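You operate a simulated robot arm through the tools that you are given. There is no shell and no other tool. Be economical: measure what you need, move in short steps, check, and stop when the job is done.

You are at the controls of a simulated two-armed robot. One attempt, no reset.

JOB
Take the red scarf from the hobby table top and lay it out flat on the top of the recycling cabinet.

The check looks at the end state, three seconds after you hand in, the way a careful person would. Anything else that was tipped, shoved, dropped, spilled or broken makes it a failure.

ROBOT AND FRAMES
Two 7-joint arms with two-finger parallel grippers on one trunk, on a base that drives. Base frame: it is fixed to the floor where the robot stands at the start and does not move with it; the origin is under the middle of the robot, x ahead of it, y to its left, z up. Readings come in cm, degrees, newtons and seconds.
The left shoulder is at the start at [7, 13.4, 102.6], the right one opposite. Places, roughly: top of the recycling cabinet [-120, 90, 80]. Payload 1.57 kg a hand.
Tool frame (each hand has its own): the origin (TCP) lies between the finger pads and is the grasp point; the fingertips stand 3 cm ahead of it; z points along the fingers, y is the line along which they close. The gripper opens to 8 cm. The fingers are 1.7 cm wide and 1.2 cm thick; the gripper's body (4 by 8.2 cm) begins 8 cm behind the TCP.
Orientation is that of the tool frame in the base frame, as a unit quaternion [w, x, y, z]. With the fingers straight down and closing along the base's y, the tool's x points along the base's -x, its y along +y and its z along -z.

CONTROLS
- The arms move only by the tool move_arm. It takes "left_series", "right_series" or both (then of equal length, played together; a hand with none holds still); each is a list of rows, each a list of 7 numbers: the gripper command, from -1 (fully open) to 1 (shut), values between in proportion, then the shift along the tool's x, y, z in units of 300 mm (1.0 is 300 mm), then the turn, a rotation vector about the tool's x, y, z in units of 45 degrees (1.0 is 45 degrees). In form: [[grip, x, y, z, wx, wy, wz], ...]. A call has 1 to 8 rows; each row is the pose to reach, as a shift and turn from the pose commanded when the call began, along the tool's axes at that moment. A call with a number of a shift or a turn outside -1 to 1 is refused whole. Rows are played at 5 a second. More than 5 cm and 8.6 degrees between two rows, or a gripper value outside its range, and nothing of the call is played. Where a pose cannot be reached the arm comes as near as it can. A force on the tool above 40 N (or 10 N above the force at the start of the call, whichever is more), or a blocked arm, ends the call early, and 0.2 s more pass. Each finger travels about 15.3 cm/s and halts on what it meets, pressing with about 42 N; the grip force reading is that of the motor and also rises with nothing between the fingers. The clock runs only during rows and for 0.2 s after the last one: add rows that repeat a pose to give the fingers time. It gives the time, the measured TCP pose, the force on the tool (base axes), the opening and the grip force at its end, in the units of the frame above (readings bear some noise).
- Cameras (640 x 400 px; columns grow to the right, rows downward): "scene" is now at [11.87, 0.22, 123.76]; the picture's right is [0.01, -1.00, 0.00], its down [-0.73, -0.00, -0.68] and it looks along [0.68, 0.00, -0.73] (base axes); focal length 248 px, centre (320, 200). "left" rides on the left gripper at [7.2, 0.7, -12.2] in its tool frame; the picture's right is [-0.09, 1.00, 0.00], its down [-0.84, -0.08, -0.54] and it looks along [-0.54, -0.05, 0.84] (tool axes); focal length 238 px, centre (320, 200). "right" rides on the right gripper at [7.2, -0.7, -12.2] in its tool frame; the picture's right is [0.09, 1.00, 0.00], its down [-0.84, 0.08, -0.54] and it looks along [-0.54, 0.05, 0.84] (tool axes); focal length 238 px, centre (320, 200). There is no depth. A picture from a camera that has moved, and an enlarged one, comes with that camera's place and axes in the base frame and with its lens. The place of the scene camera against the robot may be out by one fixed shift of up to 1.2 cm in any direction.
- capture(camera): a new picture of that camera. The clock stands still meanwhile.
- slide_trunk(by): slides the trunk up (or, below 0, down) by that many cm; the arms and the scene camera ride with it, the base frame stays. It gives what a move gives, with no picture.
- base_move(legs): drives the robot by 1 to 6 legs, each [ahead, left, turn to the left] in cm, cm and degrees, along the robot's own axes; the way and the turn of a leg run together, so that a leg with both is an arc; at most 150 cm and 180 degrees a leg. The arms and the cameras ride along, it lands a little off, and it stops where it bumps. It gives what a move gives.
- aim_head(pan, tilt): turns the head with the scene camera to pan (to the left, within 86 degrees either way) and tilt (down, from -29 to 69), counted from straight ahead of the robot. It gives what a move gives.
- zoom(camera, box): a new picture of the part [left, top, right, bottom] of that camera's present view, enlarged. The clock stands still meanwhile.
- sign_off(): hands the job in; it is judged then, once.

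Work in short steps. Places have to be worked out from the pictures, the camera data and where the tool is seen: move nearer, look again, correct. Check each grasp and each placing, and mend what went wrong. You have 120 turns and 100 pictures in all, those below and enlarged ones among them. Open the grippers and draw the arms clear of the work before you hand the job in, unless the task says otherwise; then end with one line.

The tools are called as a command line: name --argument value ..., lists and objects as JSON in quotes. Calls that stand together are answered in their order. move_arm: Moves the arms, as the interface text tells. Its arguments: {"type":"object","properties":{"left_series":{"type":"array","items":{"type":"array","items":{"type":"number"}}},"right_series":{"type":"array","items":{"type":"array","items":{"type":"number"}}}},"required":[]} The other tools are called the same way: slide_trunk (by) slides the trunk up or down; base_move (legs) drives the base; aim_head (pan, tilt) turns the head that bears the scene camera; capture (camera) takes a picture; zoom (camera, box) takes an enlarged picture of a part of a camera's view; sign_off () hands the job in.

At the start:

```text
time: 0.0
left_ee_pos: [49.55, 17.71, 94.15]
left_tcp_rot: [0.0, -0.001, 1.0, 0.0]
left_ft_force: [-0.4, 0.2, -0.5]
left_finger_gap: 7.97
left_grasp_force: 0.0
right_ee_pos: [41.42, -20.64, 94.86]
right_tcp_rot: [-0.001, 0.0, 1.0, 0.0]
right_ft_force: [0.1, 0.4, 0.3]
right_finger_gap: 8.01
right_grasp_force: 0.1
trunk travel left (down, up): [-60.0, 34.0]
robot x, y, heading: [-0.14, 0.22, 0.3]
head pan, tilt: [0.3, 47.3]
```

scene: 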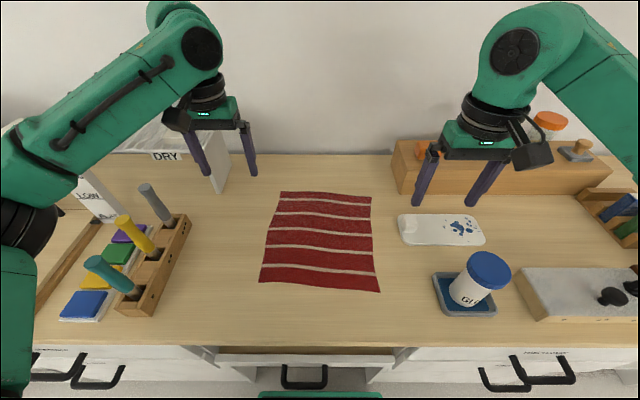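
right: 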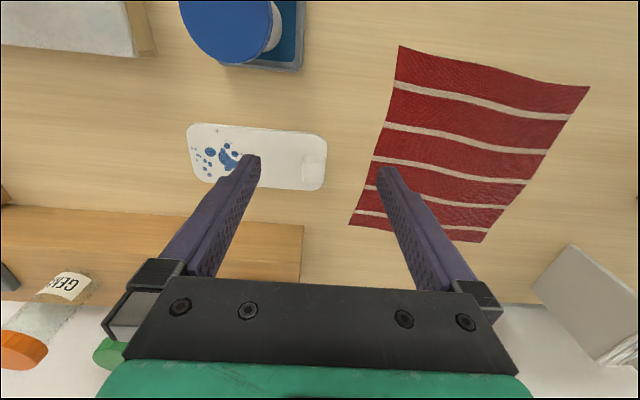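
left: 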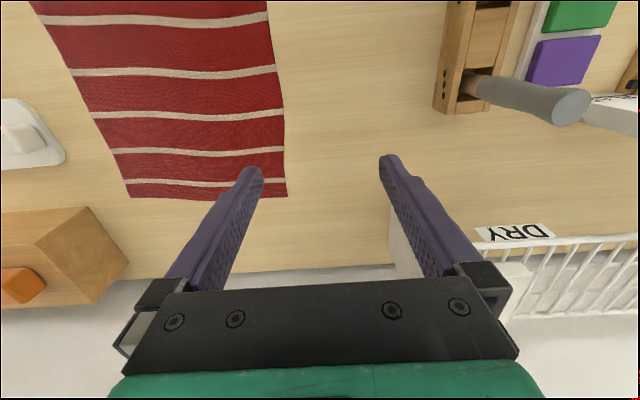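

The scarf lies at about x 35–65, y −14…14. I'll bring both hands over its near corners at z≈82 with the fingers half open, then look again.

move_arm --left_series '[[0.0, 0.0875, -0.039, 0.1, 0, 0, 0], [0.0, 0.175, -0.078, 0.2, 0, 0, 0], [0.0, 0.262, -0.118, 0.3, 0, 0, 0], [0.0, 0.35, -0.157, 0.4, 0, 0, 0], [0.0, 0.35, -0.157, 0.4, 0, 0, 0]]' --right_series '[[0.0, 0.037, 0.08, 0.107, 0, 0, 0], [0.0, 0.074, 0.16, 0.215, 0, 0, 0], [0.0, 0.11, 0.24, 0.322, 0, 0, 0], [0.0, 0.147, 0.32, 0.43, 0, 0, 0], [0.0, 0.147, 0.32, 0.43, 0, 0, 0]]'

capture --camera "left"

capture --camera "right"

capture --camera "scene"

```text
time: 1.2
left_ee_pos: [38.96, 12.68, 82.41]
left_tcp_rot: [0.0, -0.001, 1.0, 0.0]
left_ft_force: [0.6, 0.6, -0.5]
left_finger_gap: 4.01
left_grasp_force: 0.0
right_ee_pos: [37.15, -10.69, 81.96]
right_tcp_rot: [0.0, -0.001, 1.0, 0.0]
right_ft_force: [0.2, 0.6, 0.5]
right_finger_gap: 4.0
right_grasp_force: 0.1
trunk travel left (down, up): [-60.0, 34.0]
robot x, y, heading: [-0.2, 0.09, -0.2]
head pan, tilt: [0.3, 47.3]
```

```text
96 pictures are left
camera left: at [31.75, 13.35, 94.57], right [0.09, 1.0, 0.0], down [0.84, -0.08, 0.54], along [0.54, -0.05, -0.84], focal length 238 px, centre (320, 200)
```

left: 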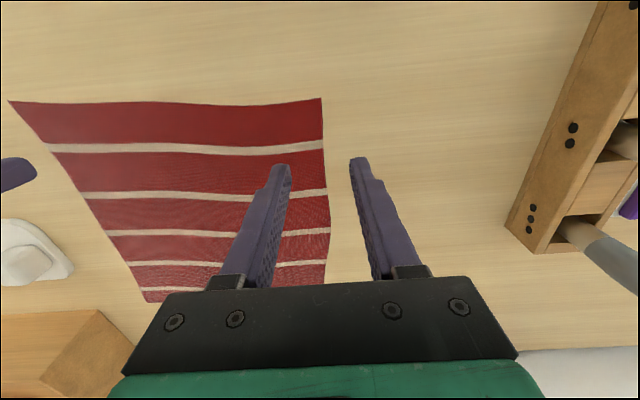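

```text
95 pictures are left
camera right: at [29.92, -11.5, 94.14], right [-0.09, 1.0, 0.0], down [0.84, 0.08, 0.54], along [0.54, 0.05, -0.84], focal length 238 px, centre (320, 200)
```

right: 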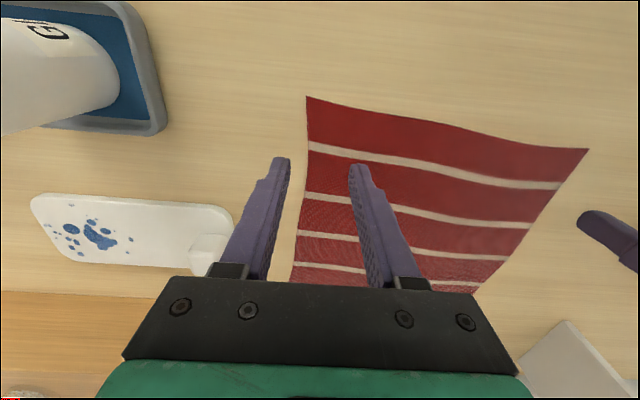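

```text
94 pictures are left
camera scene: at [11.86, 0.19, 123.77], right [0.01, -1.0, 0.0], down [-0.73, 0.0, -0.68], along [0.68, 0.0, -0.73], focal length 248 px, centre (320, 200)
```

scene: 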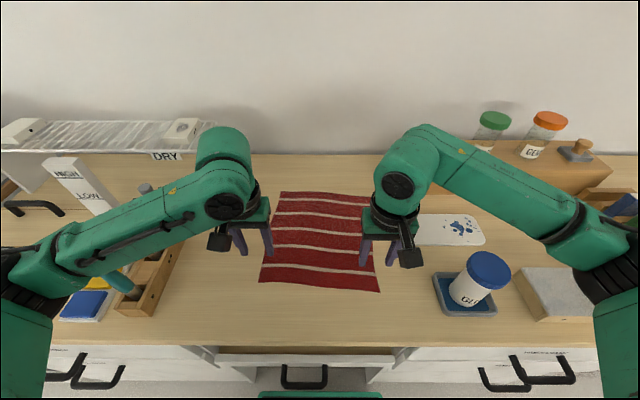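

Corners now measured: left (36.0, 13.1), right (34.2, −12.4). I go about 2.5 cm inside each, with a 3 cm gap, down to just above the cloth.

move_arm --left_series '[[0.25, 0.05, -0.073, 0.1, 0, 0, 0], [0.25, 0.05, -0.073, 0.2, 0, 0, 0], [0.25, 0.05, -0.073, 0.3, 0, 0, 0], [0.25, 0.05, -0.073, 0.313, 0, 0, 0]]' --right_series '[[0.25, 0.055, 0.03, 0.1, 0, 0, 0], [0.25, 0.055, 0.03, 0.2, 0, 0, 0], [0.25, 0.055, 0.03, 0.29, 0, 0, 0], [0.25, 0.055, 0.03, 0.3, 0, 0, 0]]'

capture --camera "left"

capture --camera "right"

```text
time: 1.8
left_ee_pos: [37.71, 10.66, 77.23]
left_tcp_rot: [0.007, -0.001, 1.0, -0.002]
left_ft_force: [-3.3, -0.1, 16.1]
left_finger_gap: 3.01
left_grasp_force: 0.2
right_ee_pos: [35.45, -9.93, 77.21]
right_tcp_rot: [0.005, 0.0, 1.0, 0.003]
right_ft_force: [-3.2, -0.8, 16.3]
right_finger_gap: 3.0
right_grasp_force: 0.1
trunk travel left (down, up): [-60.0, 34.0]
robot x, y, heading: [-0.13, 0.28, -0.1]
head pan, tilt: [0.3, 47.3]
stopped in row 3 (right hand): the force on the tool passed its limit (the readings are from after the stop); the commanded pose is now the measured one
```

```text
93 pictures are left
camera left: at [30.26, 11.34, 89.2], right [0.09, 1.0, 0.0], down [0.83, -0.07, 0.55], along [0.55, -0.05, -0.83], focal length 238 px, centre (320, 200)
```

left: 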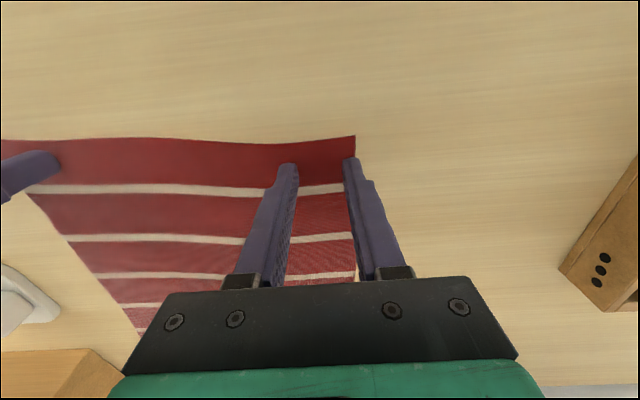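

```text
92 pictures are left
camera right: at [28.1, -10.72, 89.2], right [-0.09, 1.0, 0.01], down [0.83, 0.07, 0.55], along [0.55, 0.06, -0.83], focal length 238 px, centre (320, 200)
```

right: 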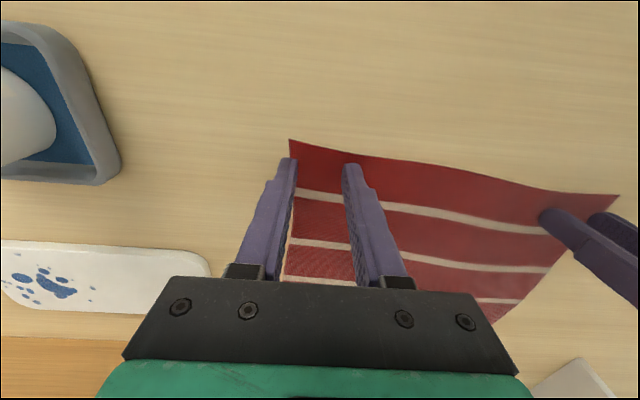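

Both fingertips met the surface at TCP z≈77.2, so the top is about z=74 and the outer fingers sit right at the cloth's side edges. I lift slightly, shift inward 1.4 cm, go down again.

move_arm --left_series '[[0.25, 0, 0, -0.05, 0, 0, 0], [0.25, 0.02, -0.047, -0.05, 0, 0, 0], [0.25, 0.02, -0.047, -0.02, 0, 0, 0], [0.25, 0.02, -0.047, 0.0, 0, 0, 0]]' --right_series '[[0.25, 0, 0, -0.05, 0, 0, 0], [0.25, 0.015, 0.047, -0.05, 0, 0, 0], [0.25, 0.015, 0.047, -0.02, 0, 0, 0], [0.25, 0.015, 0.047, 0.0, 0, 0, 0]]'

capture --camera "left"

capture --camera "right"

```text
time: 2.8
left_ee_pos: [37.12, 9.21, 77.06]
left_tcp_rot: [0.007, -0.002, 1.0, -0.002]
left_ft_force: [-0.5, -0.3, 8.3]
left_finger_gap: 2.96
left_grasp_force: 0.1
right_ee_pos: [35.07, -8.37, 77.26]
right_tcp_rot: [0.006, 0.0, 1.0, 0.004]
right_ft_force: [2.9, 1.9, 19.0]
right_finger_gap: 2.75
right_grasp_force: 0.1
trunk travel left (down, up): [-60.0, 34.0]
robot x, y, heading: [-0.17, -0.02, 0.2]
head pan, tilt: [0.3, 47.3]
```

```text
91 pictures are left
camera left: at [29.61, 9.89, 89.21], right [0.09, 1.0, 0.0], down [0.83, -0.07, 0.55], along [0.55, -0.05, -0.83], focal length 238 px, centre (320, 200)
```

left: 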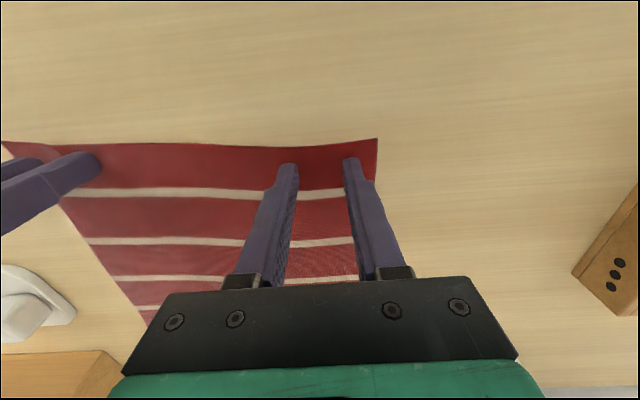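

```text
90 pictures are left
camera right: at [27.75, -9.26, 89.18], right [-0.09, 1.0, 0.01], down [0.83, 0.07, 0.55], along [0.55, 0.06, -0.83], focal length 238 px, centre (320, 200)
```

right: 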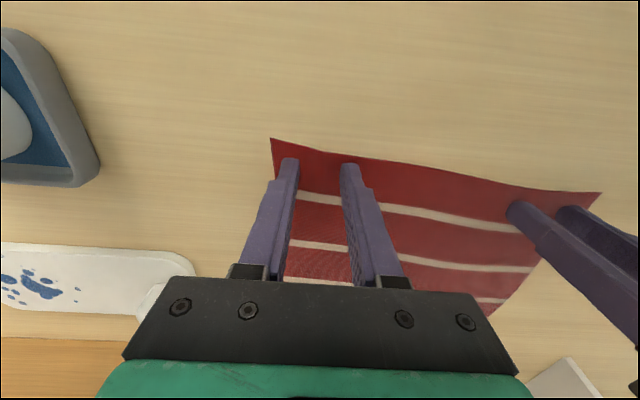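

Both finger pairs stand fully on cloth near the corners, pressing lightly. I close both hands slowly in place.

move_arm --left_series '[[0.5, 0, 0, 0.003, 0, 0, 0], [0.75, 0, 0, 0.003, 0, 0, 0], [1, 0, 0, 0.003, 0, 0, 0], [1, 0, 0, 0, 0, 0, 0], [1, 0, 0, 0, 0, 0, 0]]' --right_series '[[0.5, 0, 0, 0, 0, 0, 0], [0.75, 0, 0, 0, 0, 0, 0], [1, 0, 0, 0, 0, 0, 0], [1, 0, 0, 0, 0, 0, 0], [1, 0, 0, 0, 0, 0, 0]]'

capture --camera "left"

capture --camera "right"

```text
time: 4.0
left_ee_pos: [36.83, 9.15, 77.17]
left_tcp_rot: [0.008, 0.0, 1.0, -0.004]
left_ft_force: [5.5, -16.7, 26.6]
left_finger_gap: 0.18
left_grasp_force: 23.5
right_ee_pos: [34.8, -8.28, 77.06]
right_tcp_rot: [0.006, -0.001, 1.0, 0.005]
right_ft_force: [2.8, 18.0, 29.6]
right_finger_gap: 0.52
right_grasp_force: 25.1
trunk travel left (down, up): [-60.0, 34.0]
robot x, y, heading: [-0.28, 0.22, 0.2]
head pan, tilt: [0.3, 47.3]
```

```text
89 pictures are left
camera left: at [29.42, 9.86, 89.17], right [0.09, 1.0, -0.01], down [0.83, -0.07, 0.56], along [0.55, -0.06, -0.83], focal length 238 px, centre (320, 200)
```

left: 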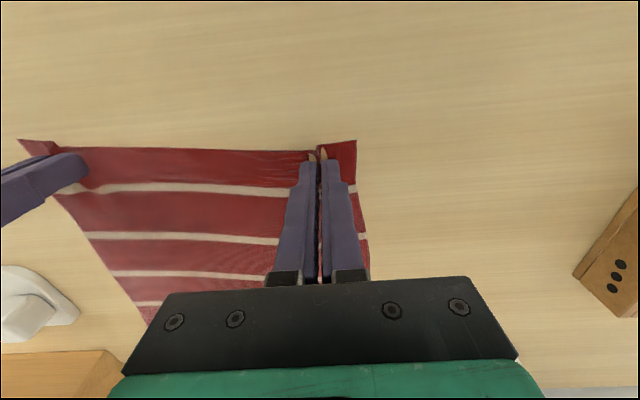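

```text
88 pictures are left
camera right: at [27.58, -9.25, 89.18], right [-0.09, 1.0, 0.01], down [0.83, 0.07, 0.55], along [0.55, 0.06, -0.83], focal length 238 px, centre (320, 200)
```

right: 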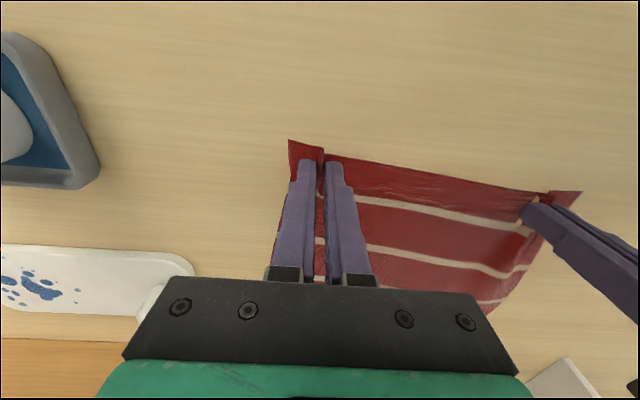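

Cloth appears pinched in both hands and slightly taut between them. I relax inward 0.5 cm each and lift 10 cm, moving a bit forward, then check.

move_arm --left_series '[[1, 0, -0.017, 0, 0, 0, 0], [1, -0.03, -0.017, -0.08, 0, 0, 0], [1, -0.08, -0.017, -0.18, 0, 0, 0], [1, -0.14, -0.017, -0.28, 0, 0, 0], [1, -0.2, -0.017, -0.36, 0, 0, 0]]' --right_series '[[1, 0, 0.017, 0, 0, 0, 0], [1, -0.03, 0.017, -0.08, 0, 0, 0], [1, -0.08, 0.017, -0.18, 0, 0, 0], [1, -0.14, 0.017, -0.28, 0, 0, 0], [1, -0.2, 0.017, -0.36, 0, 0, 0]]'

capture --camera "scene"

```text
time: 5.2
left_ee_pos: [43.18, 8.55, 87.7]
left_tcp_rot: [0.004, 0.0, 1.0, -0.001]
left_ft_force: [-0.5, -2.3, -0.1]
left_finger_gap: 0.16
left_grasp_force: 23.5
right_ee_pos: [41.09, -8.02, 87.9]
right_tcp_rot: [0.002, 0.001, 1.0, 0.002]
right_ft_force: [0.1, 3.0, 0.3]
right_finger_gap: 0.16
right_grasp_force: 23.6
trunk travel left (down, up): [-60.0, 34.0]
robot x, y, heading: [-0.18, 0.2, -0.0]
head pan, tilt: [0.3, 47.3]
```

```text
87 pictures are left
camera scene: at [11.9, 0.24, 123.75], right [0.01, -1.0, 0.0], down [-0.73, 0.0, -0.68], along [0.68, 0.0, -0.73], focal length 248 px, centre (320, 200)
```

scene: 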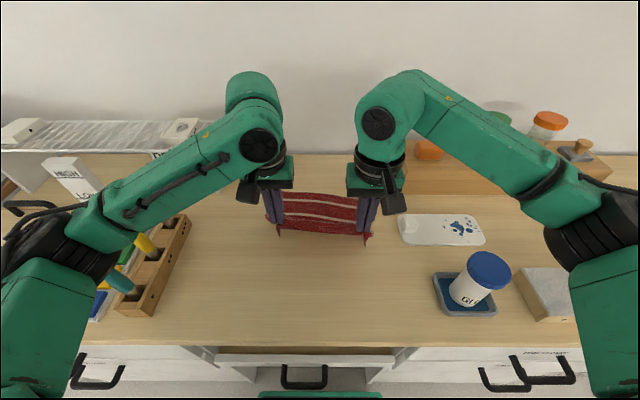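

Both corners are held. I raise the trunk 24 cm to lift the scarf clear of the table.

slide_trunk --by 24

capture --camera "scene"

```text
time: 7.7
left_ee_pos: [43.1, 8.53, 111.61]
left_tcp_rot: [0.004, 0.0, 1.0, -0.001]
left_ft_force: [0.6, -2.7, -0.1]
left_finger_gap: 0.18
left_grasp_force: 23.4
right_ee_pos: [41.06, -7.95, 111.81]
right_tcp_rot: [0.003, 0.0, 1.0, 0.003]
right_ft_force: [0.0, 2.8, 0.7]
right_finger_gap: 0.18
right_grasp_force: 23.5
trunk travel left (down, up): [-84.0, 10.0]
robot x, y, heading: [0.08, -0.03, 0.2]
head pan, tilt: [0.3, 47.3]
```

```text
86 pictures are left
camera scene: at [11.9, 0.21, 147.76], right [0.01, -1.0, 0.0], down [-0.73, 0.0, -0.68], along [0.68, 0.0, -0.73], focal length 248 px, centre (320, 200)
```

scene: 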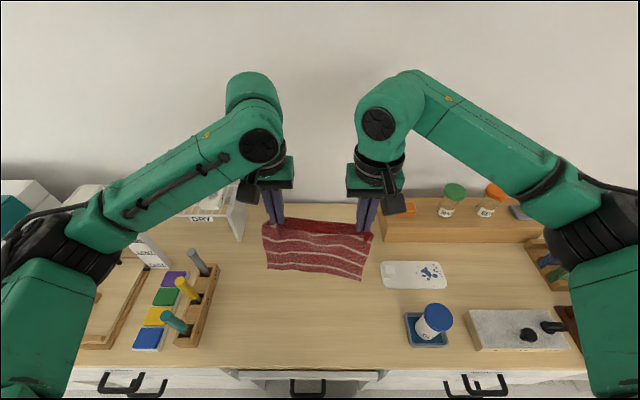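

Scarf hangs free of the table. Before driving I look left/behind for the cabinet and obstacles.

aim_head --pan 86 --tilt 25

capture --camera "scene"

```text
time: 9.3
left_ee_pos: [43.07, 8.49, 111.54]
left_tcp_rot: [0.004, -0.001, 1.0, -0.002]
left_ft_force: [0.6, -2.4, 0.2]
left_finger_gap: 0.19
left_grasp_force: 23.4
right_ee_pos: [41.03, -7.92, 111.78]
right_tcp_rot: [0.003, 0.0, 1.0, 0.004]
right_ft_force: [0.3, 1.9, -0.6]
right_finger_gap: 0.18
right_grasp_force: 23.3
trunk travel left (down, up): [-84.0, 10.0]
robot x, y, heading: [0.42, 0.09, -0.1]
head pan, tilt: [85.9, 25.0]
```

```text
85 pictures are left
camera scene: at [4.61, 9.36, 151.14], right [1.0, -0.07, 0.0], down [-0.03, -0.42, -0.91], along [0.06, 0.9, -0.42], focal length 248 px, centre (320, 200)
```

scene: 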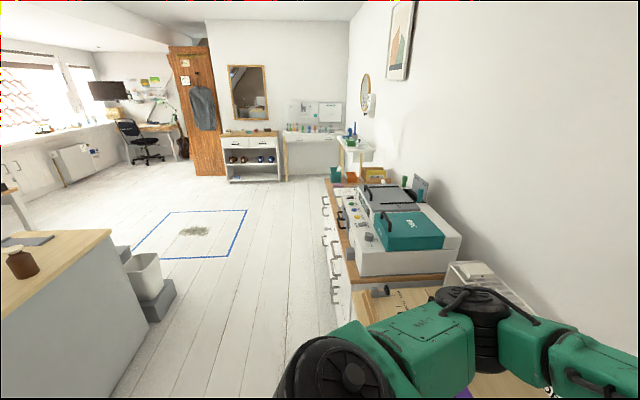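

The wood-topped cabinet at left, edge x≈−100, looks like the recycling cabinet, with a jar and something flat on top. I back up 35 cm and turn left 90° in place to see it.

base_move --legs '[[-35, 0, 0], [0, 0, 90]]'

aim_head --pan 50 --tilt 30

capture --camera "scene"

```text
time: 15.3
left_ee_pos: [-41.09, 43.53, 111.67]
left_tcp_rot: [0.005, -0.695, 0.719, 0.002]
left_ft_force: [3.0, -0.3, 0.0]
left_finger_gap: 0.15
left_grasp_force: 23.8
right_ee_pos: [-24.78, 40.93, 111.85]
right_tcp_rot: [-0.001, -0.695, 0.719, 0.004]
right_ft_force: [-2.7, 0.0, 0.3]
right_finger_gap: 0.14
right_grasp_force: 23.5
trunk travel left (down, up): [-84.0, 10.0]
robot x, y, heading: [-34.3, -0.02, 88.2]
head pan, tilt: [85.9, 25.0]
```

```text
time: 16.4
left_ee_pos: [-41.11, 43.43, 111.71]
left_tcp_rot: [0.004, -0.695, 0.719, 0.001]
left_ft_force: [2.3, 0.4, 0.3]
left_finger_gap: 0.17
left_grasp_force: 23.4
right_ee_pos: [-24.9, 41.06, 111.88]
right_tcp_rot: [0.0, -0.694, 0.72, 0.006]
right_ft_force: [-1.7, 1.8, 0.3]
right_finger_gap: 0.19
right_grasp_force: 23.7
trunk travel left (down, up): [-84.0, 10.0]
robot x, y, heading: [-34.16, 0.23, 88.3]
head pan, tilt: [50.0, 30.0]
```

```text
84 pictures are left
camera scene: at [-41.81, 11.5, 150.35], right [0.67, 0.74, 0.0], down [0.37, -0.33, -0.87], along [-0.64, 0.58, -0.5], focal length 248 px, centre (320, 200)
```

scene: 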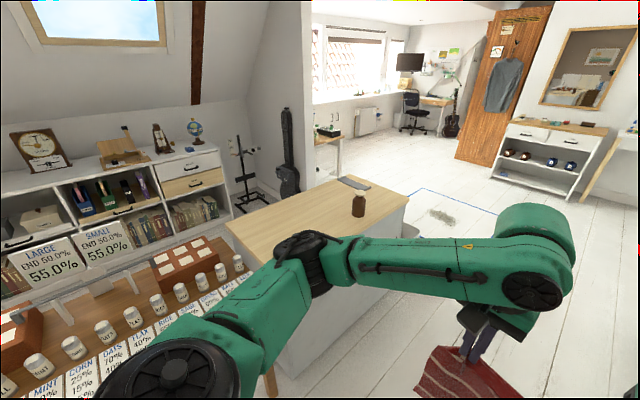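

The cabinet top spans roughly x −145…−98, y 45…127, z≈80, with a brown jar near (−106, 96); the free part is y 45–88. I drive along the aisle to y≈74 and turn to face the cabinet.

base_move --legs '[[75, 0, 0], [0, 0, 91.8]]'

aim_head --pan 0 --tilt 45

capture --camera "scene"

```text
time: 24.6
left_ee_pos: [-74.43, 68.55, 111.58]
left_tcp_rot: [-0.002, 1.0, 0.027, -0.005]
left_ft_force: [-1.1, 3.8, 0.7]
left_finger_gap: 0.16
left_grasp_force: 23.5
right_ee_pos: [-73.23, 84.95, 111.7]
right_tcp_rot: [0.003, 1.0, 0.026, -0.003]
right_ft_force: [-0.4, -4.5, -0.9]
right_finger_gap: 0.18
right_grasp_force: 23.4
trunk travel left (down, up): [-84.0, 10.0]
robot x, y, heading: [-31.9, 79.07, -177.1]
head pan, tilt: [50.0, 30.0]
```

```text
time: 25.8
left_ee_pos: [-74.4, 68.46, 111.71]
left_tcp_rot: [-0.002, 1.0, 0.027, -0.004]
left_ft_force: [1.2, 2.5, 0.7]
left_finger_gap: 0.19
left_grasp_force: 24.0
right_ee_pos: [-73.24, 84.99, 111.72]
right_tcp_rot: [0.003, 1.0, 0.026, -0.004]
right_ft_force: [-0.7, -1.5, 0.4]
right_finger_gap: 0.18
right_grasp_force: 24.3
trunk travel left (down, up): [-84.0, 10.0]
robot x, y, heading: [-31.94, 79.47, -176.9]
head pan, tilt: [0.0, 45.0]
```

```text
83 pictures are left
camera scene: at [-46.04, 78.7, 148.09], right [-0.05, 1.0, 0.0], down [0.71, 0.04, -0.71], along [-0.71, -0.04, -0.71], focal length 248 px, centre (320, 200)
```

scene: 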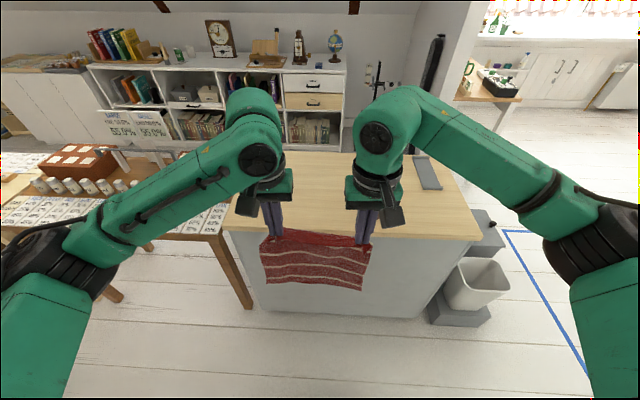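

Cabinet edges confirmed: front x≈−99, y 41…130. I square up with the cabinet, shift 8 cm left so the scarf is clear of the jar, then drive 30 cm ahead.

base_move --legs '[[0, 8, -3.1], [30, 0, 0]]'

capture --camera "scene"

capture --camera "right"

```text
time: 28.5
left_ee_pos: [-105.01, 62.9, 111.76]
left_tcp_rot: [-0.002, 1.0, 0.0, -0.004]
left_ft_force: [0.0, 2.9, -0.1]
left_finger_gap: 0.18
left_grasp_force: 23.7
right_ee_pos: [-103.11, 79.41, 111.92]
right_tcp_rot: [0.003, 1.0, -0.001, -0.004]
right_ft_force: [0.0, -3.8, -0.2]
right_finger_gap: 0.16
right_grasp_force: 23.2
trunk travel left (down, up): [-84.0, 10.0]
robot x, y, heading: [-62.14, 71.4, 180.1]
head pan, tilt: [0.0, 45.0]
```

```text
82 pictures are left
camera scene: at [-76.23, 71.59, 148.11], right [0.0, 1.0, 0.0], down [0.71, 0.0, -0.71], along [-0.71, 0.0, -0.71], focal length 248 px, centre (320, 200)
```

scene: 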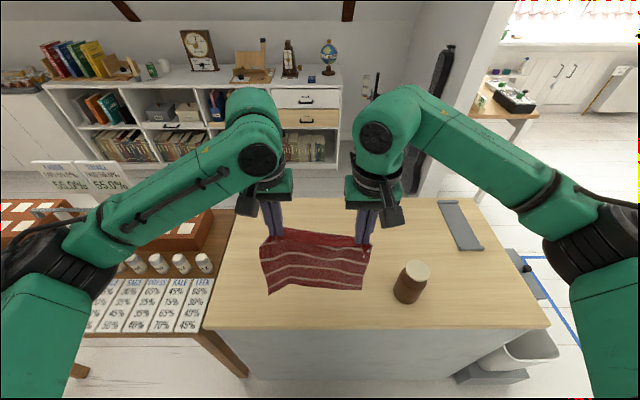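

```text
81 pictures are left
camera right: at [-95.77, 80.03, 123.97], right [0.09, -1.0, 0.01], down [-0.83, -0.07, 0.55], along [-0.55, -0.05, -0.84], focal length 238 px, centre (320, 200)
```

right: 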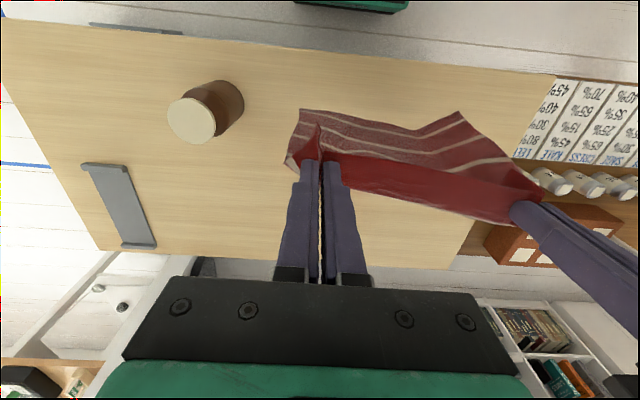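

The jar stands at about (−105, 95), so I want the scarf centered at y≈67. I drive 10 cm closer, then reach the hands forward 19 cm at height and shift 4 cm left.

base_move --legs '[[10, 0, 0]]'

move_arm --left_series '[[1, -0.1, 0.03, 0, 0, 0, 0], [1, -0.2, 0.06, 0, 0, 0, 0], [1, -0.3, 0.09, 0, 0, 0, 0], [1, -0.4, 0.12, 0, 0, 0, 0], [1, -0.5, 0.133, 0, 0, 0, 0], [1, -0.6, 0.133, 0, 0, 0, 0], [1, -0.633, 0.133, 0, 0, 0, 0]]' --right_series '[[1, -0.1, 0.03, 0, 0, 0, 0], [1, -0.2, 0.06, 0, 0, 0, 0], [1, -0.3, 0.09, 0, 0, 0, 0], [1, -0.4, 0.12, 0, 0, 0, 0], [1, -0.5, 0.133, 0, 0, 0, 0], [1, -0.6, 0.133, 0, 0, 0, 0], [1, -0.633, 0.133, 0, 0, 0, 0]]'

capture --camera "scene"

```text
time: 29.7
left_ee_pos: [-114.79, 63.03, 111.84]
left_tcp_rot: [-0.002, 1.0, -0.001, -0.005]
left_ft_force: [0.5, 2.8, 0.8]
left_finger_gap: 0.17
left_grasp_force: 23.3
right_ee_pos: [-112.69, 79.47, 111.9]
right_tcp_rot: [0.004, 1.0, -0.001, -0.005]
right_ft_force: [0.1, -3.3, 1.1]
right_finger_gap: 0.18
right_grasp_force: 23.3
trunk travel left (down, up): [-84.0, 10.0]
robot x, y, heading: [-72.19, 71.42, 179.8]
head pan, tilt: [0.0, 45.0]
```

```text
time: 31.3
left_ee_pos: [-133.15, 59.5, 111.57]
left_tcp_rot: [-0.002, 1.0, -0.003, -0.006]
left_ft_force: [-0.4, 5.5, 0.2]
left_finger_gap: 0.16
left_grasp_force: 23.3
left hand out of reach, approached as far as the arm can: row 7
right_ee_pos: [-130.34, 75.85, 111.8]
right_tcp_rot: [0.004, 1.0, -0.001, -0.005]
right_ft_force: [-1.1, -5.4, -0.7]
right_finger_gap: 0.18
right_grasp_force: 23.4
right hand out of reach, approached as far as the arm can: row 6, 7
trunk travel left (down, up): [-84.0, 10.0]
robot x, y, heading: [-72.27, 71.45, 179.8]
head pan, tilt: [0.0, 45.0]
```

```text
80 pictures are left
camera scene: at [-86.23, 71.71, 148.09], right [0.0, 1.0, 0.0], down [0.71, 0.0, -0.71], along [-0.71, 0.0, -0.71], focal length 248 px, centre (320, 200)
```

scene: 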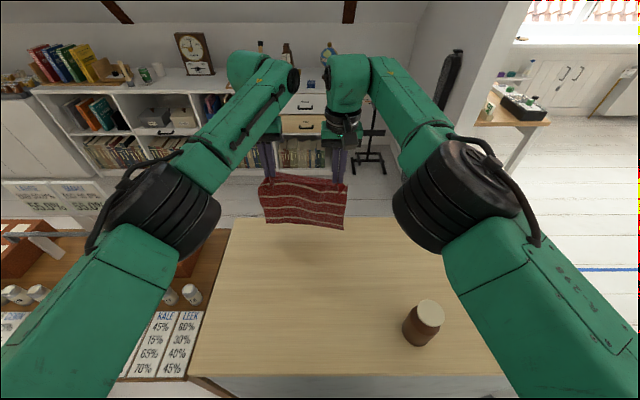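

The hands are about −131/−133 in x. I zoom in to judge how the scarf hangs and where its lower edge is.

zoom --camera "scene" --box '[220, 120, 400, 240]'

capture --camera "left"

```text
3.33 times, centred on (310, 180) of scene
camera zoom: at [-86.23, 71.71, 148.09], right [0.0, 1.0, 0.0], down [0.71, 0.0, -0.71], along [-0.71, 0.0, -0.71], focal length 827 px, centre (353, 267)
```

zoom: 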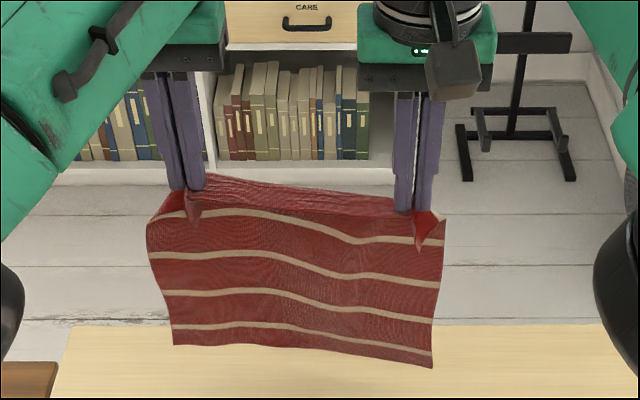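

```text
78 pictures are left
camera left: at [-125.79, 58.65, 123.73], right [-0.1, -1.0, 0.0], down [-0.83, 0.08, 0.55], along [-0.55, 0.06, -0.83], focal length 238 px, centre (320, 200)
```

left: 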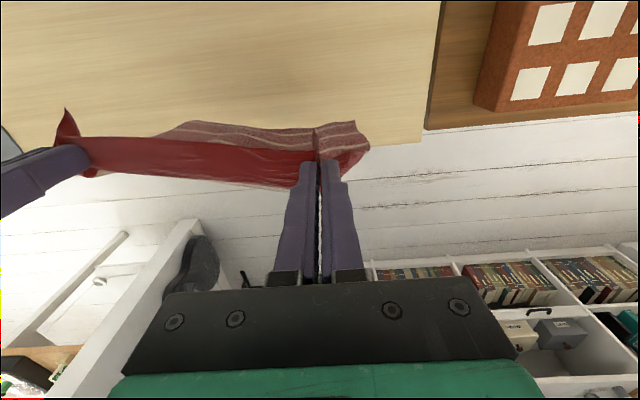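

The visible hang (≈17 cm) is shorter than the scarf's ~27 cm, so I look closer at how the held edge is folded.

zoom --camera "left" --box '[0, 80, 400, 230]'

zoom --camera "right" --box '[240, 80, 640, 230]'

zoom --camera "scene" --box '[250, 155, 360, 235]'

```text
1.60 times, centred on (200, 155) of left
camera zoom: at [-125.79, 58.65, 123.73], right [-0.1, -1.0, 0.0], down [-0.83, 0.08, 0.55], along [-0.55, 0.06, -0.83], focal length 381 px, centre (512, 272)
```

zoom: 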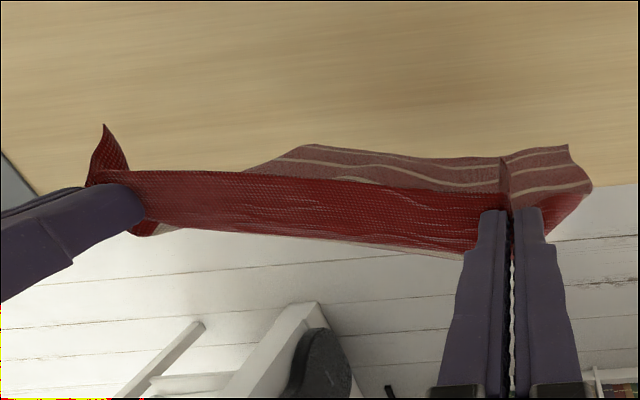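

```text
1.60 times, centred on (440, 155) of right
camera zoom: at [-123.02, 76.55, 123.92], right [0.09, -1.0, 0.01], down [-0.83, -0.07, 0.55], along [-0.55, -0.06, -0.84], focal length 381 px, centre (128, 272)
```

zoom: 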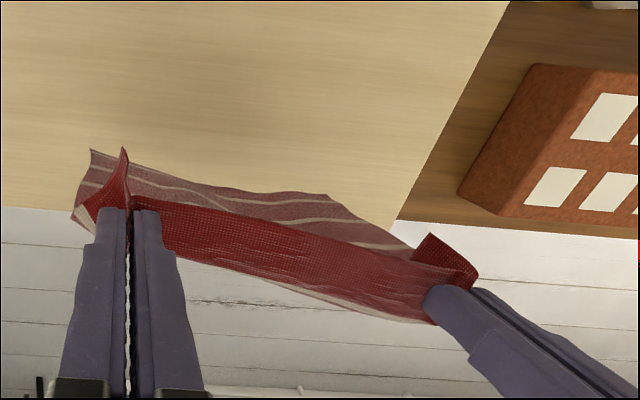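

```text
5.00 times, centred on (305, 195) of scene
camera zoom: at [-86.23, 71.71, 148.09], right [0.0, 1.0, 0.0], down [0.71, 0.0, -0.71], along [-0.71, 0.0, -0.71], focal length 1240 px, centre (395, 225)
```

zoom: 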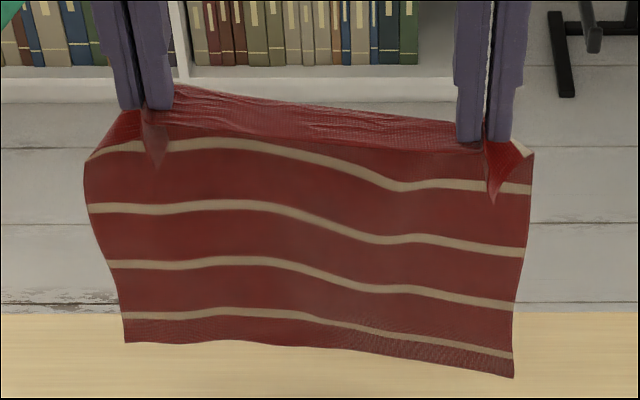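

The near-edge flap just bends over the robot side; the tail hangs to about z≈84, x≈−137. I lower it so the tail touches the top, then begin drawing back at 45°.

move_arm --left_series '[[1, 0, 0, 0.05, 0, 0, 0], [1, 0, 0, 0.1, 0, 0, 0], [1, 0.02, 0, 0.15, 0, 0, 0], [1, 0.07, 0, 0.2, 0, 0, 0], [1, 0.12, 0, 0.25, 0, 0, 0], [1, 0.17, 0, 0.3, 0, 0, 0], [1, 0.22, 0, 0.35, 0, 0, 0], [1, 0.27, 0, 0.4, 0, 0, 0]]' --right_series '[[1, 0, 0, 0.05, 0, 0, 0], [1, 0, 0, 0.1, 0, 0, 0], [1, 0.02, 0, 0.15, 0, 0, 0], [1, 0.07, 0, 0.2, 0, 0, 0], [1, 0.12, 0, 0.25, 0, 0, 0], [1, 0.17, 0, 0.3, 0, 0, 0], [1, 0.22, 0, 0.35, 0, 0, 0], [1, 0.27, 0, 0.4, 0, 0, 0]]'

capture --camera "scene"

capture --camera "left"

```text
time: 33.1
left_ee_pos: [-125.18, 59.2, 99.43]
left_tcp_rot: [-0.001, 1.0, -0.001, -0.006]
left_ft_force: [0.8, 8.8, -0.4]
left_finger_gap: 0.2
left_grasp_force: 23.4
right_ee_pos: [-122.31, 75.87, 99.54]
right_tcp_rot: [0.005, 1.0, -0.001, -0.004]
right_ft_force: [-0.1, -8.5, 0.3]
right_finger_gap: 0.18
right_grasp_force: 23.4
trunk travel left (down, up): [-84.0, 10.0]
robot x, y, heading: [-71.81, 71.56, 179.6]
head pan, tilt: [0.0, 45.0]
```

```text
74 pictures are left
camera scene: at [-86.25, 71.63, 148.1], right [0.0, 1.0, 0.0], down [0.71, 0.0, -0.71], along [-0.71, 0.0, -0.71], focal length 248 px, centre (320, 200)
```

scene: 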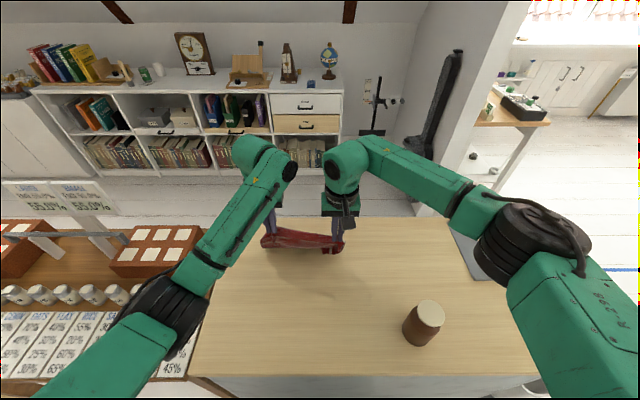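

```text
73 pictures are left
camera left: at [-117.84, 58.43, 111.6], right [-0.09, -1.0, 0.0], down [-0.83, 0.08, 0.55], along [-0.55, 0.05, -0.83], focal length 238 px, centre (320, 200)
```

left: 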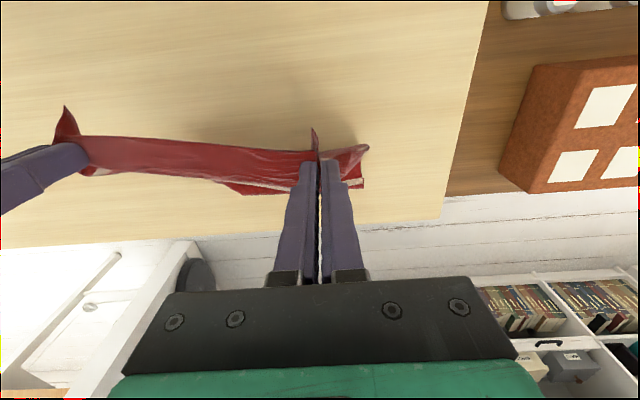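

I zoom in on the cloth to see where the tail lies.

zoom --camera "scene" --box '[230, 180, 370, 280]'

capture --camera "right"

```text
4.00 times, centred on (300, 230) of scene
camera zoom: at [-86.25, 71.63, 148.1], right [0.0, 1.0, 0.0], down [0.71, 0.0, -0.71], along [-0.71, 0.0, -0.71], focal length 992 px, centre (400, 80)
```

zoom: 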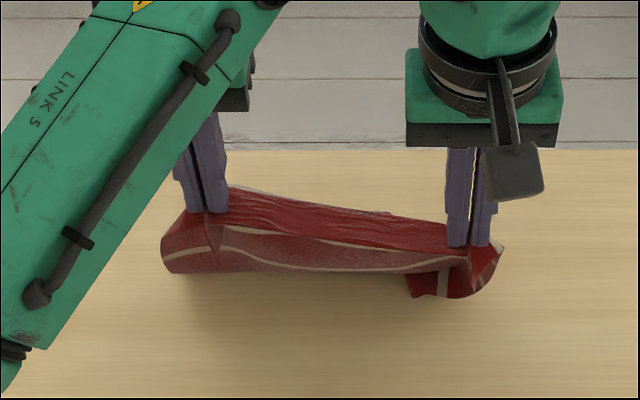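

```text
71 pictures are left
camera right: at [-115.04, 76.49, 111.64], right [0.09, -1.0, 0.01], down [-0.83, -0.07, 0.55], along [-0.55, -0.06, -0.84], focal length 238 px, centre (320, 200)
```

right: 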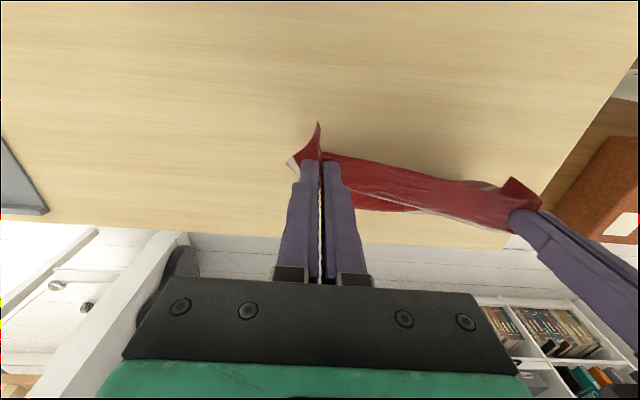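

The tail seems still in motion (trailing). I hold still for 1.6 s and look again.

move_arm --left_series '[[1, 0, 0, 0, 0, 0, 0], [1, 0, 0, 0, 0, 0, 0], [1, 0, 0, 0, 0, 0, 0], [1, 0, 0, 0, 0, 0, 0], [1, 0, 0, 0, 0, 0, 0], [1, 0, 0, 0, 0, 0, 0], [1, 0, 0, 0, 0, 0, 0], [1, 0, 0, 0, 0, 0, 0]]'

zoom --camera "scene" --box '[230, 180, 370, 280]'

capture --camera "left"

```text
time: 34.9
left_ee_pos: [-125.23, 59.08, 99.52]
left_tcp_rot: [-0.002, 1.0, -0.001, -0.004]
left_ft_force: [1.8, 9.6, 0.3]
left_finger_gap: 0.17
left_grasp_force: 23.8
right_ee_pos: [-122.5, 75.85, 99.47]
right_tcp_rot: [0.003, 1.0, -0.001, -0.004]
right_ft_force: [-1.6, -10.1, -0.6]
right_finger_gap: 0.2
right_grasp_force: 23.2
trunk travel left (down, up): [-84.0, 10.0]
robot x, y, heading: [-72.39, 71.3, 179.8]
head pan, tilt: [0.0, 45.0]
```

```text
4.00 times, centred on (300, 230) of scene
camera zoom: at [-86.32, 71.6, 148.08], right [0.0, 1.0, 0.0], down [0.71, 0.0, -0.71], along [-0.71, 0.0, -0.71], focal length 992 px, centre (400, 80)
```

zoom: 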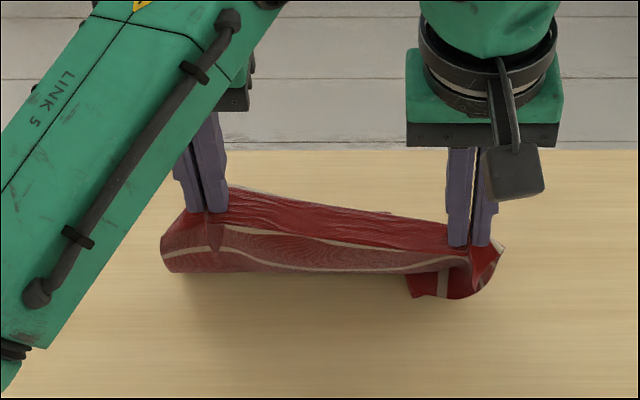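

```text
69 pictures are left
camera left: at [-117.91, 58.4, 111.57], right [-0.09, -1.0, 0.0], down [-0.83, 0.08, 0.55], along [-0.55, 0.05, -0.84], focal length 238 px, centre (320, 200)
```

left: 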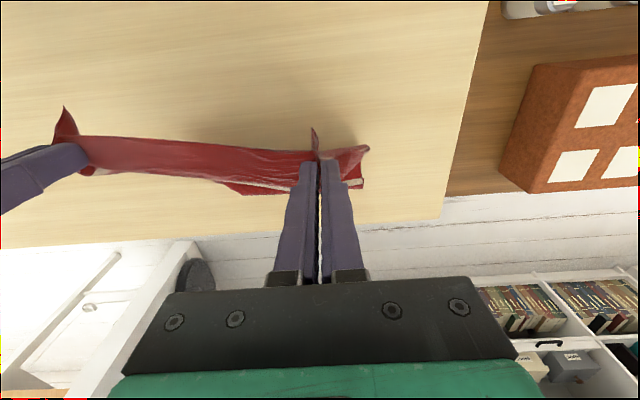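

Settled: the tail (≈8 cm) lies on the top near x −132…−138 and the rest hangs from the hands. I continue drawing back and down at 45° to z≈85.

move_arm --left_series '[[1, 0.06, 0, 0.06, 0, 0, 0], [1, 0.12, 0, 0.12, 0, 0, 0], [1, 0.19, 0, 0.19, 0, 0, 0], [1, 0.26, 0, 0.26, 0, 0, 0], [1, 0.33, 0, 0.33, 0, 0, 0], [1, 0.4, 0, 0.4, 0, 0, 0], [1, 0.46, 0, 0.46, 0, 0, 0], [1, 0.49, 0, 0.49, 0, 0, 0]]' --right_series '[[1, 0.06, 0, 0.06, 0, 0, 0], [1, 0.12, 0, 0.12, 0, 0, 0], [1, 0.19, 0, 0.19, 0, 0, 0], [1, 0.26, 0, 0.26, 0, 0, 0], [1, 0.33, 0, 0.33, 0, 0, 0], [1, 0.4, 0, 0.4, 0, 0, 0], [1, 0.46, 0, 0.46, 0, 0, 0], [1, 0.49, 0, 0.49, 0, 0, 0]]'

capture --camera "scene"

capture --camera "left"

capture --camera "right"

```text
time: 36.7
left_ee_pos: [-110.39, 59.11, 85.29]
left_tcp_rot: [-0.001, 1.0, -0.001, -0.01]
left_ft_force: [-5.2, 4.4, 19.8]
left_finger_gap: 0.2
left_grasp_force: 23.6
right_ee_pos: [-107.59, 75.49, 85.11]
right_tcp_rot: [0.006, 1.0, -0.002, -0.008]
right_ft_force: [-6.8, -5.6, 25.6]
right_finger_gap: 0.18
right_grasp_force: 23.4
trunk travel left (down, up): [-84.0, 10.0]
robot x, y, heading: [-72.27, 71.1, 179.9]
head pan, tilt: [0.0, 45.0]
```

```text
68 pictures are left
camera scene: at [-85.81, 71.65, 148.24], right [0.0, 1.0, 0.0], down [0.7, 0.0, -0.71], along [-0.71, 0.0, -0.7], focal length 248 px, centre (320, 200)
```

scene: 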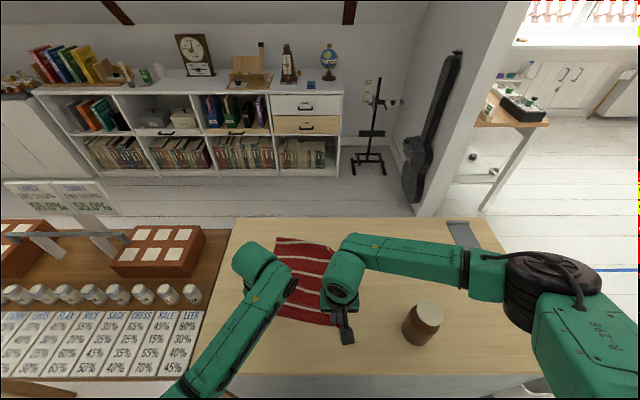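

```text
67 pictures are left
camera left: at [-103.03, 58.39, 97.19], right [-0.09, -1.0, 0.0], down [-0.83, 0.08, 0.56], along [-0.56, 0.05, -0.83], focal length 238 px, centre (320, 200)
```

left: 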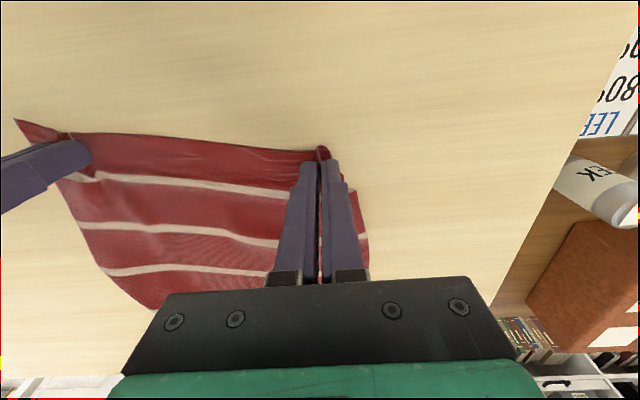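

```text
66 pictures are left
camera right: at [-100.16, 76.23, 97.17], right [0.09, -1.0, 0.01], down [-0.83, -0.07, 0.56], along [-0.55, -0.06, -0.83], focal length 238 px, centre (320, 200)
```

right: 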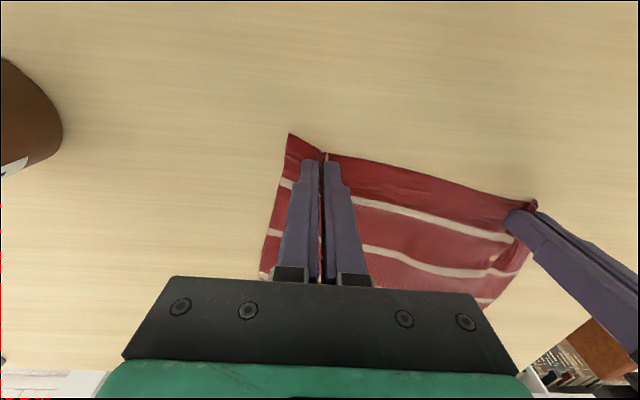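

The scarf is laid out nicely; fingertips press on the top at TCP z≈85.2. I open the fingers to 3 cm while still touching, so the pinched folds spread back out.

move_arm --left_series '[[0.9, 0, 0, 0, 0, 0, 0], [0.7, 0, 0, 0, 0, 0, 0], [0.5, 0, 0, 0, 0, 0, 0], [0.25, 0, 0, 0, 0, 0, 0], [0.25, 0, 0, 0, 0, 0, 0]]' --right_series '[[0.9, 0, 0, 0, 0, 0, 0], [0.7, 0, 0, 0, 0, 0, 0], [0.5, 0, 0, 0, 0, 0, 0], [0.25, 0, 0, 0, 0, 0, 0], [0.25, 0, 0, 0, 0, 0, 0]]'

capture --camera "left"

capture --camera "right"

```text
time: 37.7
left_ee_pos: [-110.26, 59.22, 85.2]
left_tcp_rot: [-0.004, 1.0, -0.002, -0.011]
left_ft_force: [2.4, 2.3, 19.5]
left_finger_gap: 2.81
left_grasp_force: 0.0
right_ee_pos: [-107.35, 75.41, 85.12]
right_tcp_rot: [0.008, 1.0, -0.001, -0.007]
right_ft_force: [4.7, -3.0, 22.1]
right_finger_gap: 2.83
right_grasp_force: 0.0
trunk travel left (down, up): [-84.0, 10.0]
robot x, y, heading: [-72.08, 71.66, 179.7]
head pan, tilt: [0.0, 45.0]
stopped in row 5 (right hand): the force on the tool passed its limit (the readings are from after the stop); the commanded pose is now the measured one
```

```text
65 pictures are left
camera left: at [-102.89, 58.48, 97.17], right [-0.1, -1.0, 0.0], down [-0.82, 0.08, 0.56], along [-0.56, 0.06, -0.83], focal length 238 px, centre (320, 200)
```

left: 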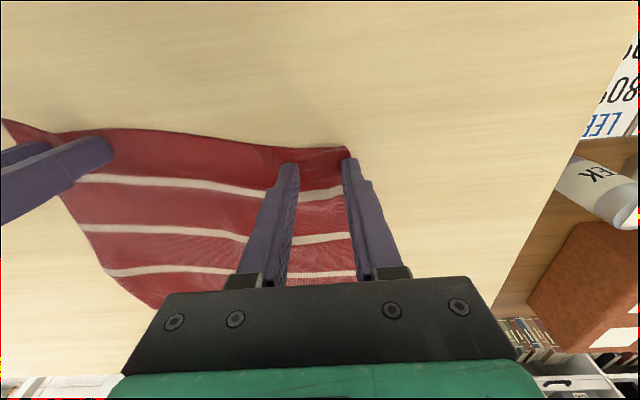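

```text
64 pictures are left
camera right: at [-99.94, 76.1, 97.19], right [0.09, -1.0, 0.01], down [-0.83, -0.07, 0.55], along [-0.55, -0.06, -0.83], focal length 238 px, centre (320, 200)
```

right: 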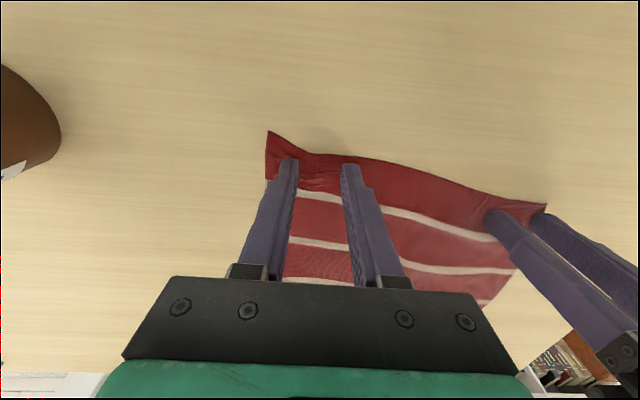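

The folds opened out cleanly. I lift both hands straight up, then outward and back for a clear look.

move_arm --left_series '[[0.25, 0, 0, -0.03, 0, 0, 0], [0.25, 0, 0, -0.1, 0, 0, 0], [0.25, 0, 0, -0.25, 0, 0, 0], [0.25, 0, 0, -0.4, 0, 0, 0], [0.25, 0.1, 0.1, -0.45, 0, 0, 0], [0.25, 0.2, 0.2, -0.5, 0, 0, 0], [0.25, 0.25, 0.3, -0.55, 0, 0, 0], [0.25, 0.25, 0.4, -0.6, 0, 0, 0]]' --right_series '[[0.25, 0, 0, -0.03, 0, 0, 0], [0.25, 0, 0, -0.1, 0, 0, 0], [0.25, 0, 0, -0.25, 0, 0, 0], [0.25, 0, 0, -0.4, 0, 0, 0], [0.25, 0.03, -0.02, -0.54, 0, 0, 0], [0.25, 0.1, -0.1, -0.66, 0, 0, 0], [0.25, 0.2, -0.2, -0.7, 0, 0, 0], [0.25, 0.25, -0.3, -0.75, 0, 0, 0]]'

aim_head --pan 0 --tilt 55

capture --camera "scene"

```text
time: 39.5
left_ee_pos: [-104.63, 49.61, 98.96]
left_tcp_rot: [-0.003, 1.0, -0.001, -0.006]
left_ft_force: [0.3, -0.5, 0.3]
left_finger_gap: 3.0
left_grasp_force: 0.1
left hand out of reach, approached as far as the arm can: row 6, 7, 8
right_ee_pos: [-99.75, 84.95, 107.29]
right_tcp_rot: [0.005, 1.0, -0.002, -0.004]
right_ft_force: [-0.1, 0.8, 0.7]
right_finger_gap: 2.98
right_grasp_force: 0.2
trunk travel left (down, up): [-84.0, 10.0]
robot x, y, heading: [-72.27, 71.12, 180.1]
head pan, tilt: [0.0, 45.0]
```

```text
time: 40.2
left_ee_pos: [-104.76, 49.46, 98.85]
left_tcp_rot: [-0.004, 1.0, -0.001, -0.006]
left_ft_force: [0.4, 0.4, 0.8]
left_finger_gap: 3.01
left_grasp_force: 0.0
right_ee_pos: [-99.9, 84.71, 107.24]
right_tcp_rot: [0.005, 1.0, -0.002, -0.004]
right_ft_force: [-0.7, 1.0, 0.2]
right_finger_gap: 2.98
right_grasp_force: 0.1
trunk travel left (down, up): [-84.0, 10.0]
robot x, y, heading: [-72.1, 71.6, 180.0]
head pan, tilt: [0.0, 55.0]
```

```text
63 pictures are left
camera scene: at [-85.38, 71.63, 146.75], right [0.0, 1.0, 0.0], down [0.82, 0.0, -0.57], along [-0.57, 0.0, -0.82], focal length 248 px, centre (320, 200)
```

scene: 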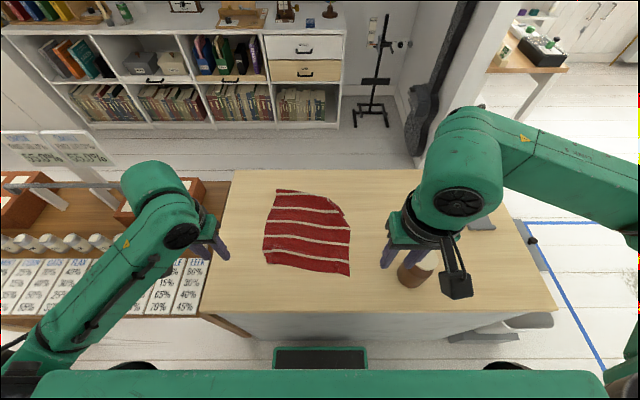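

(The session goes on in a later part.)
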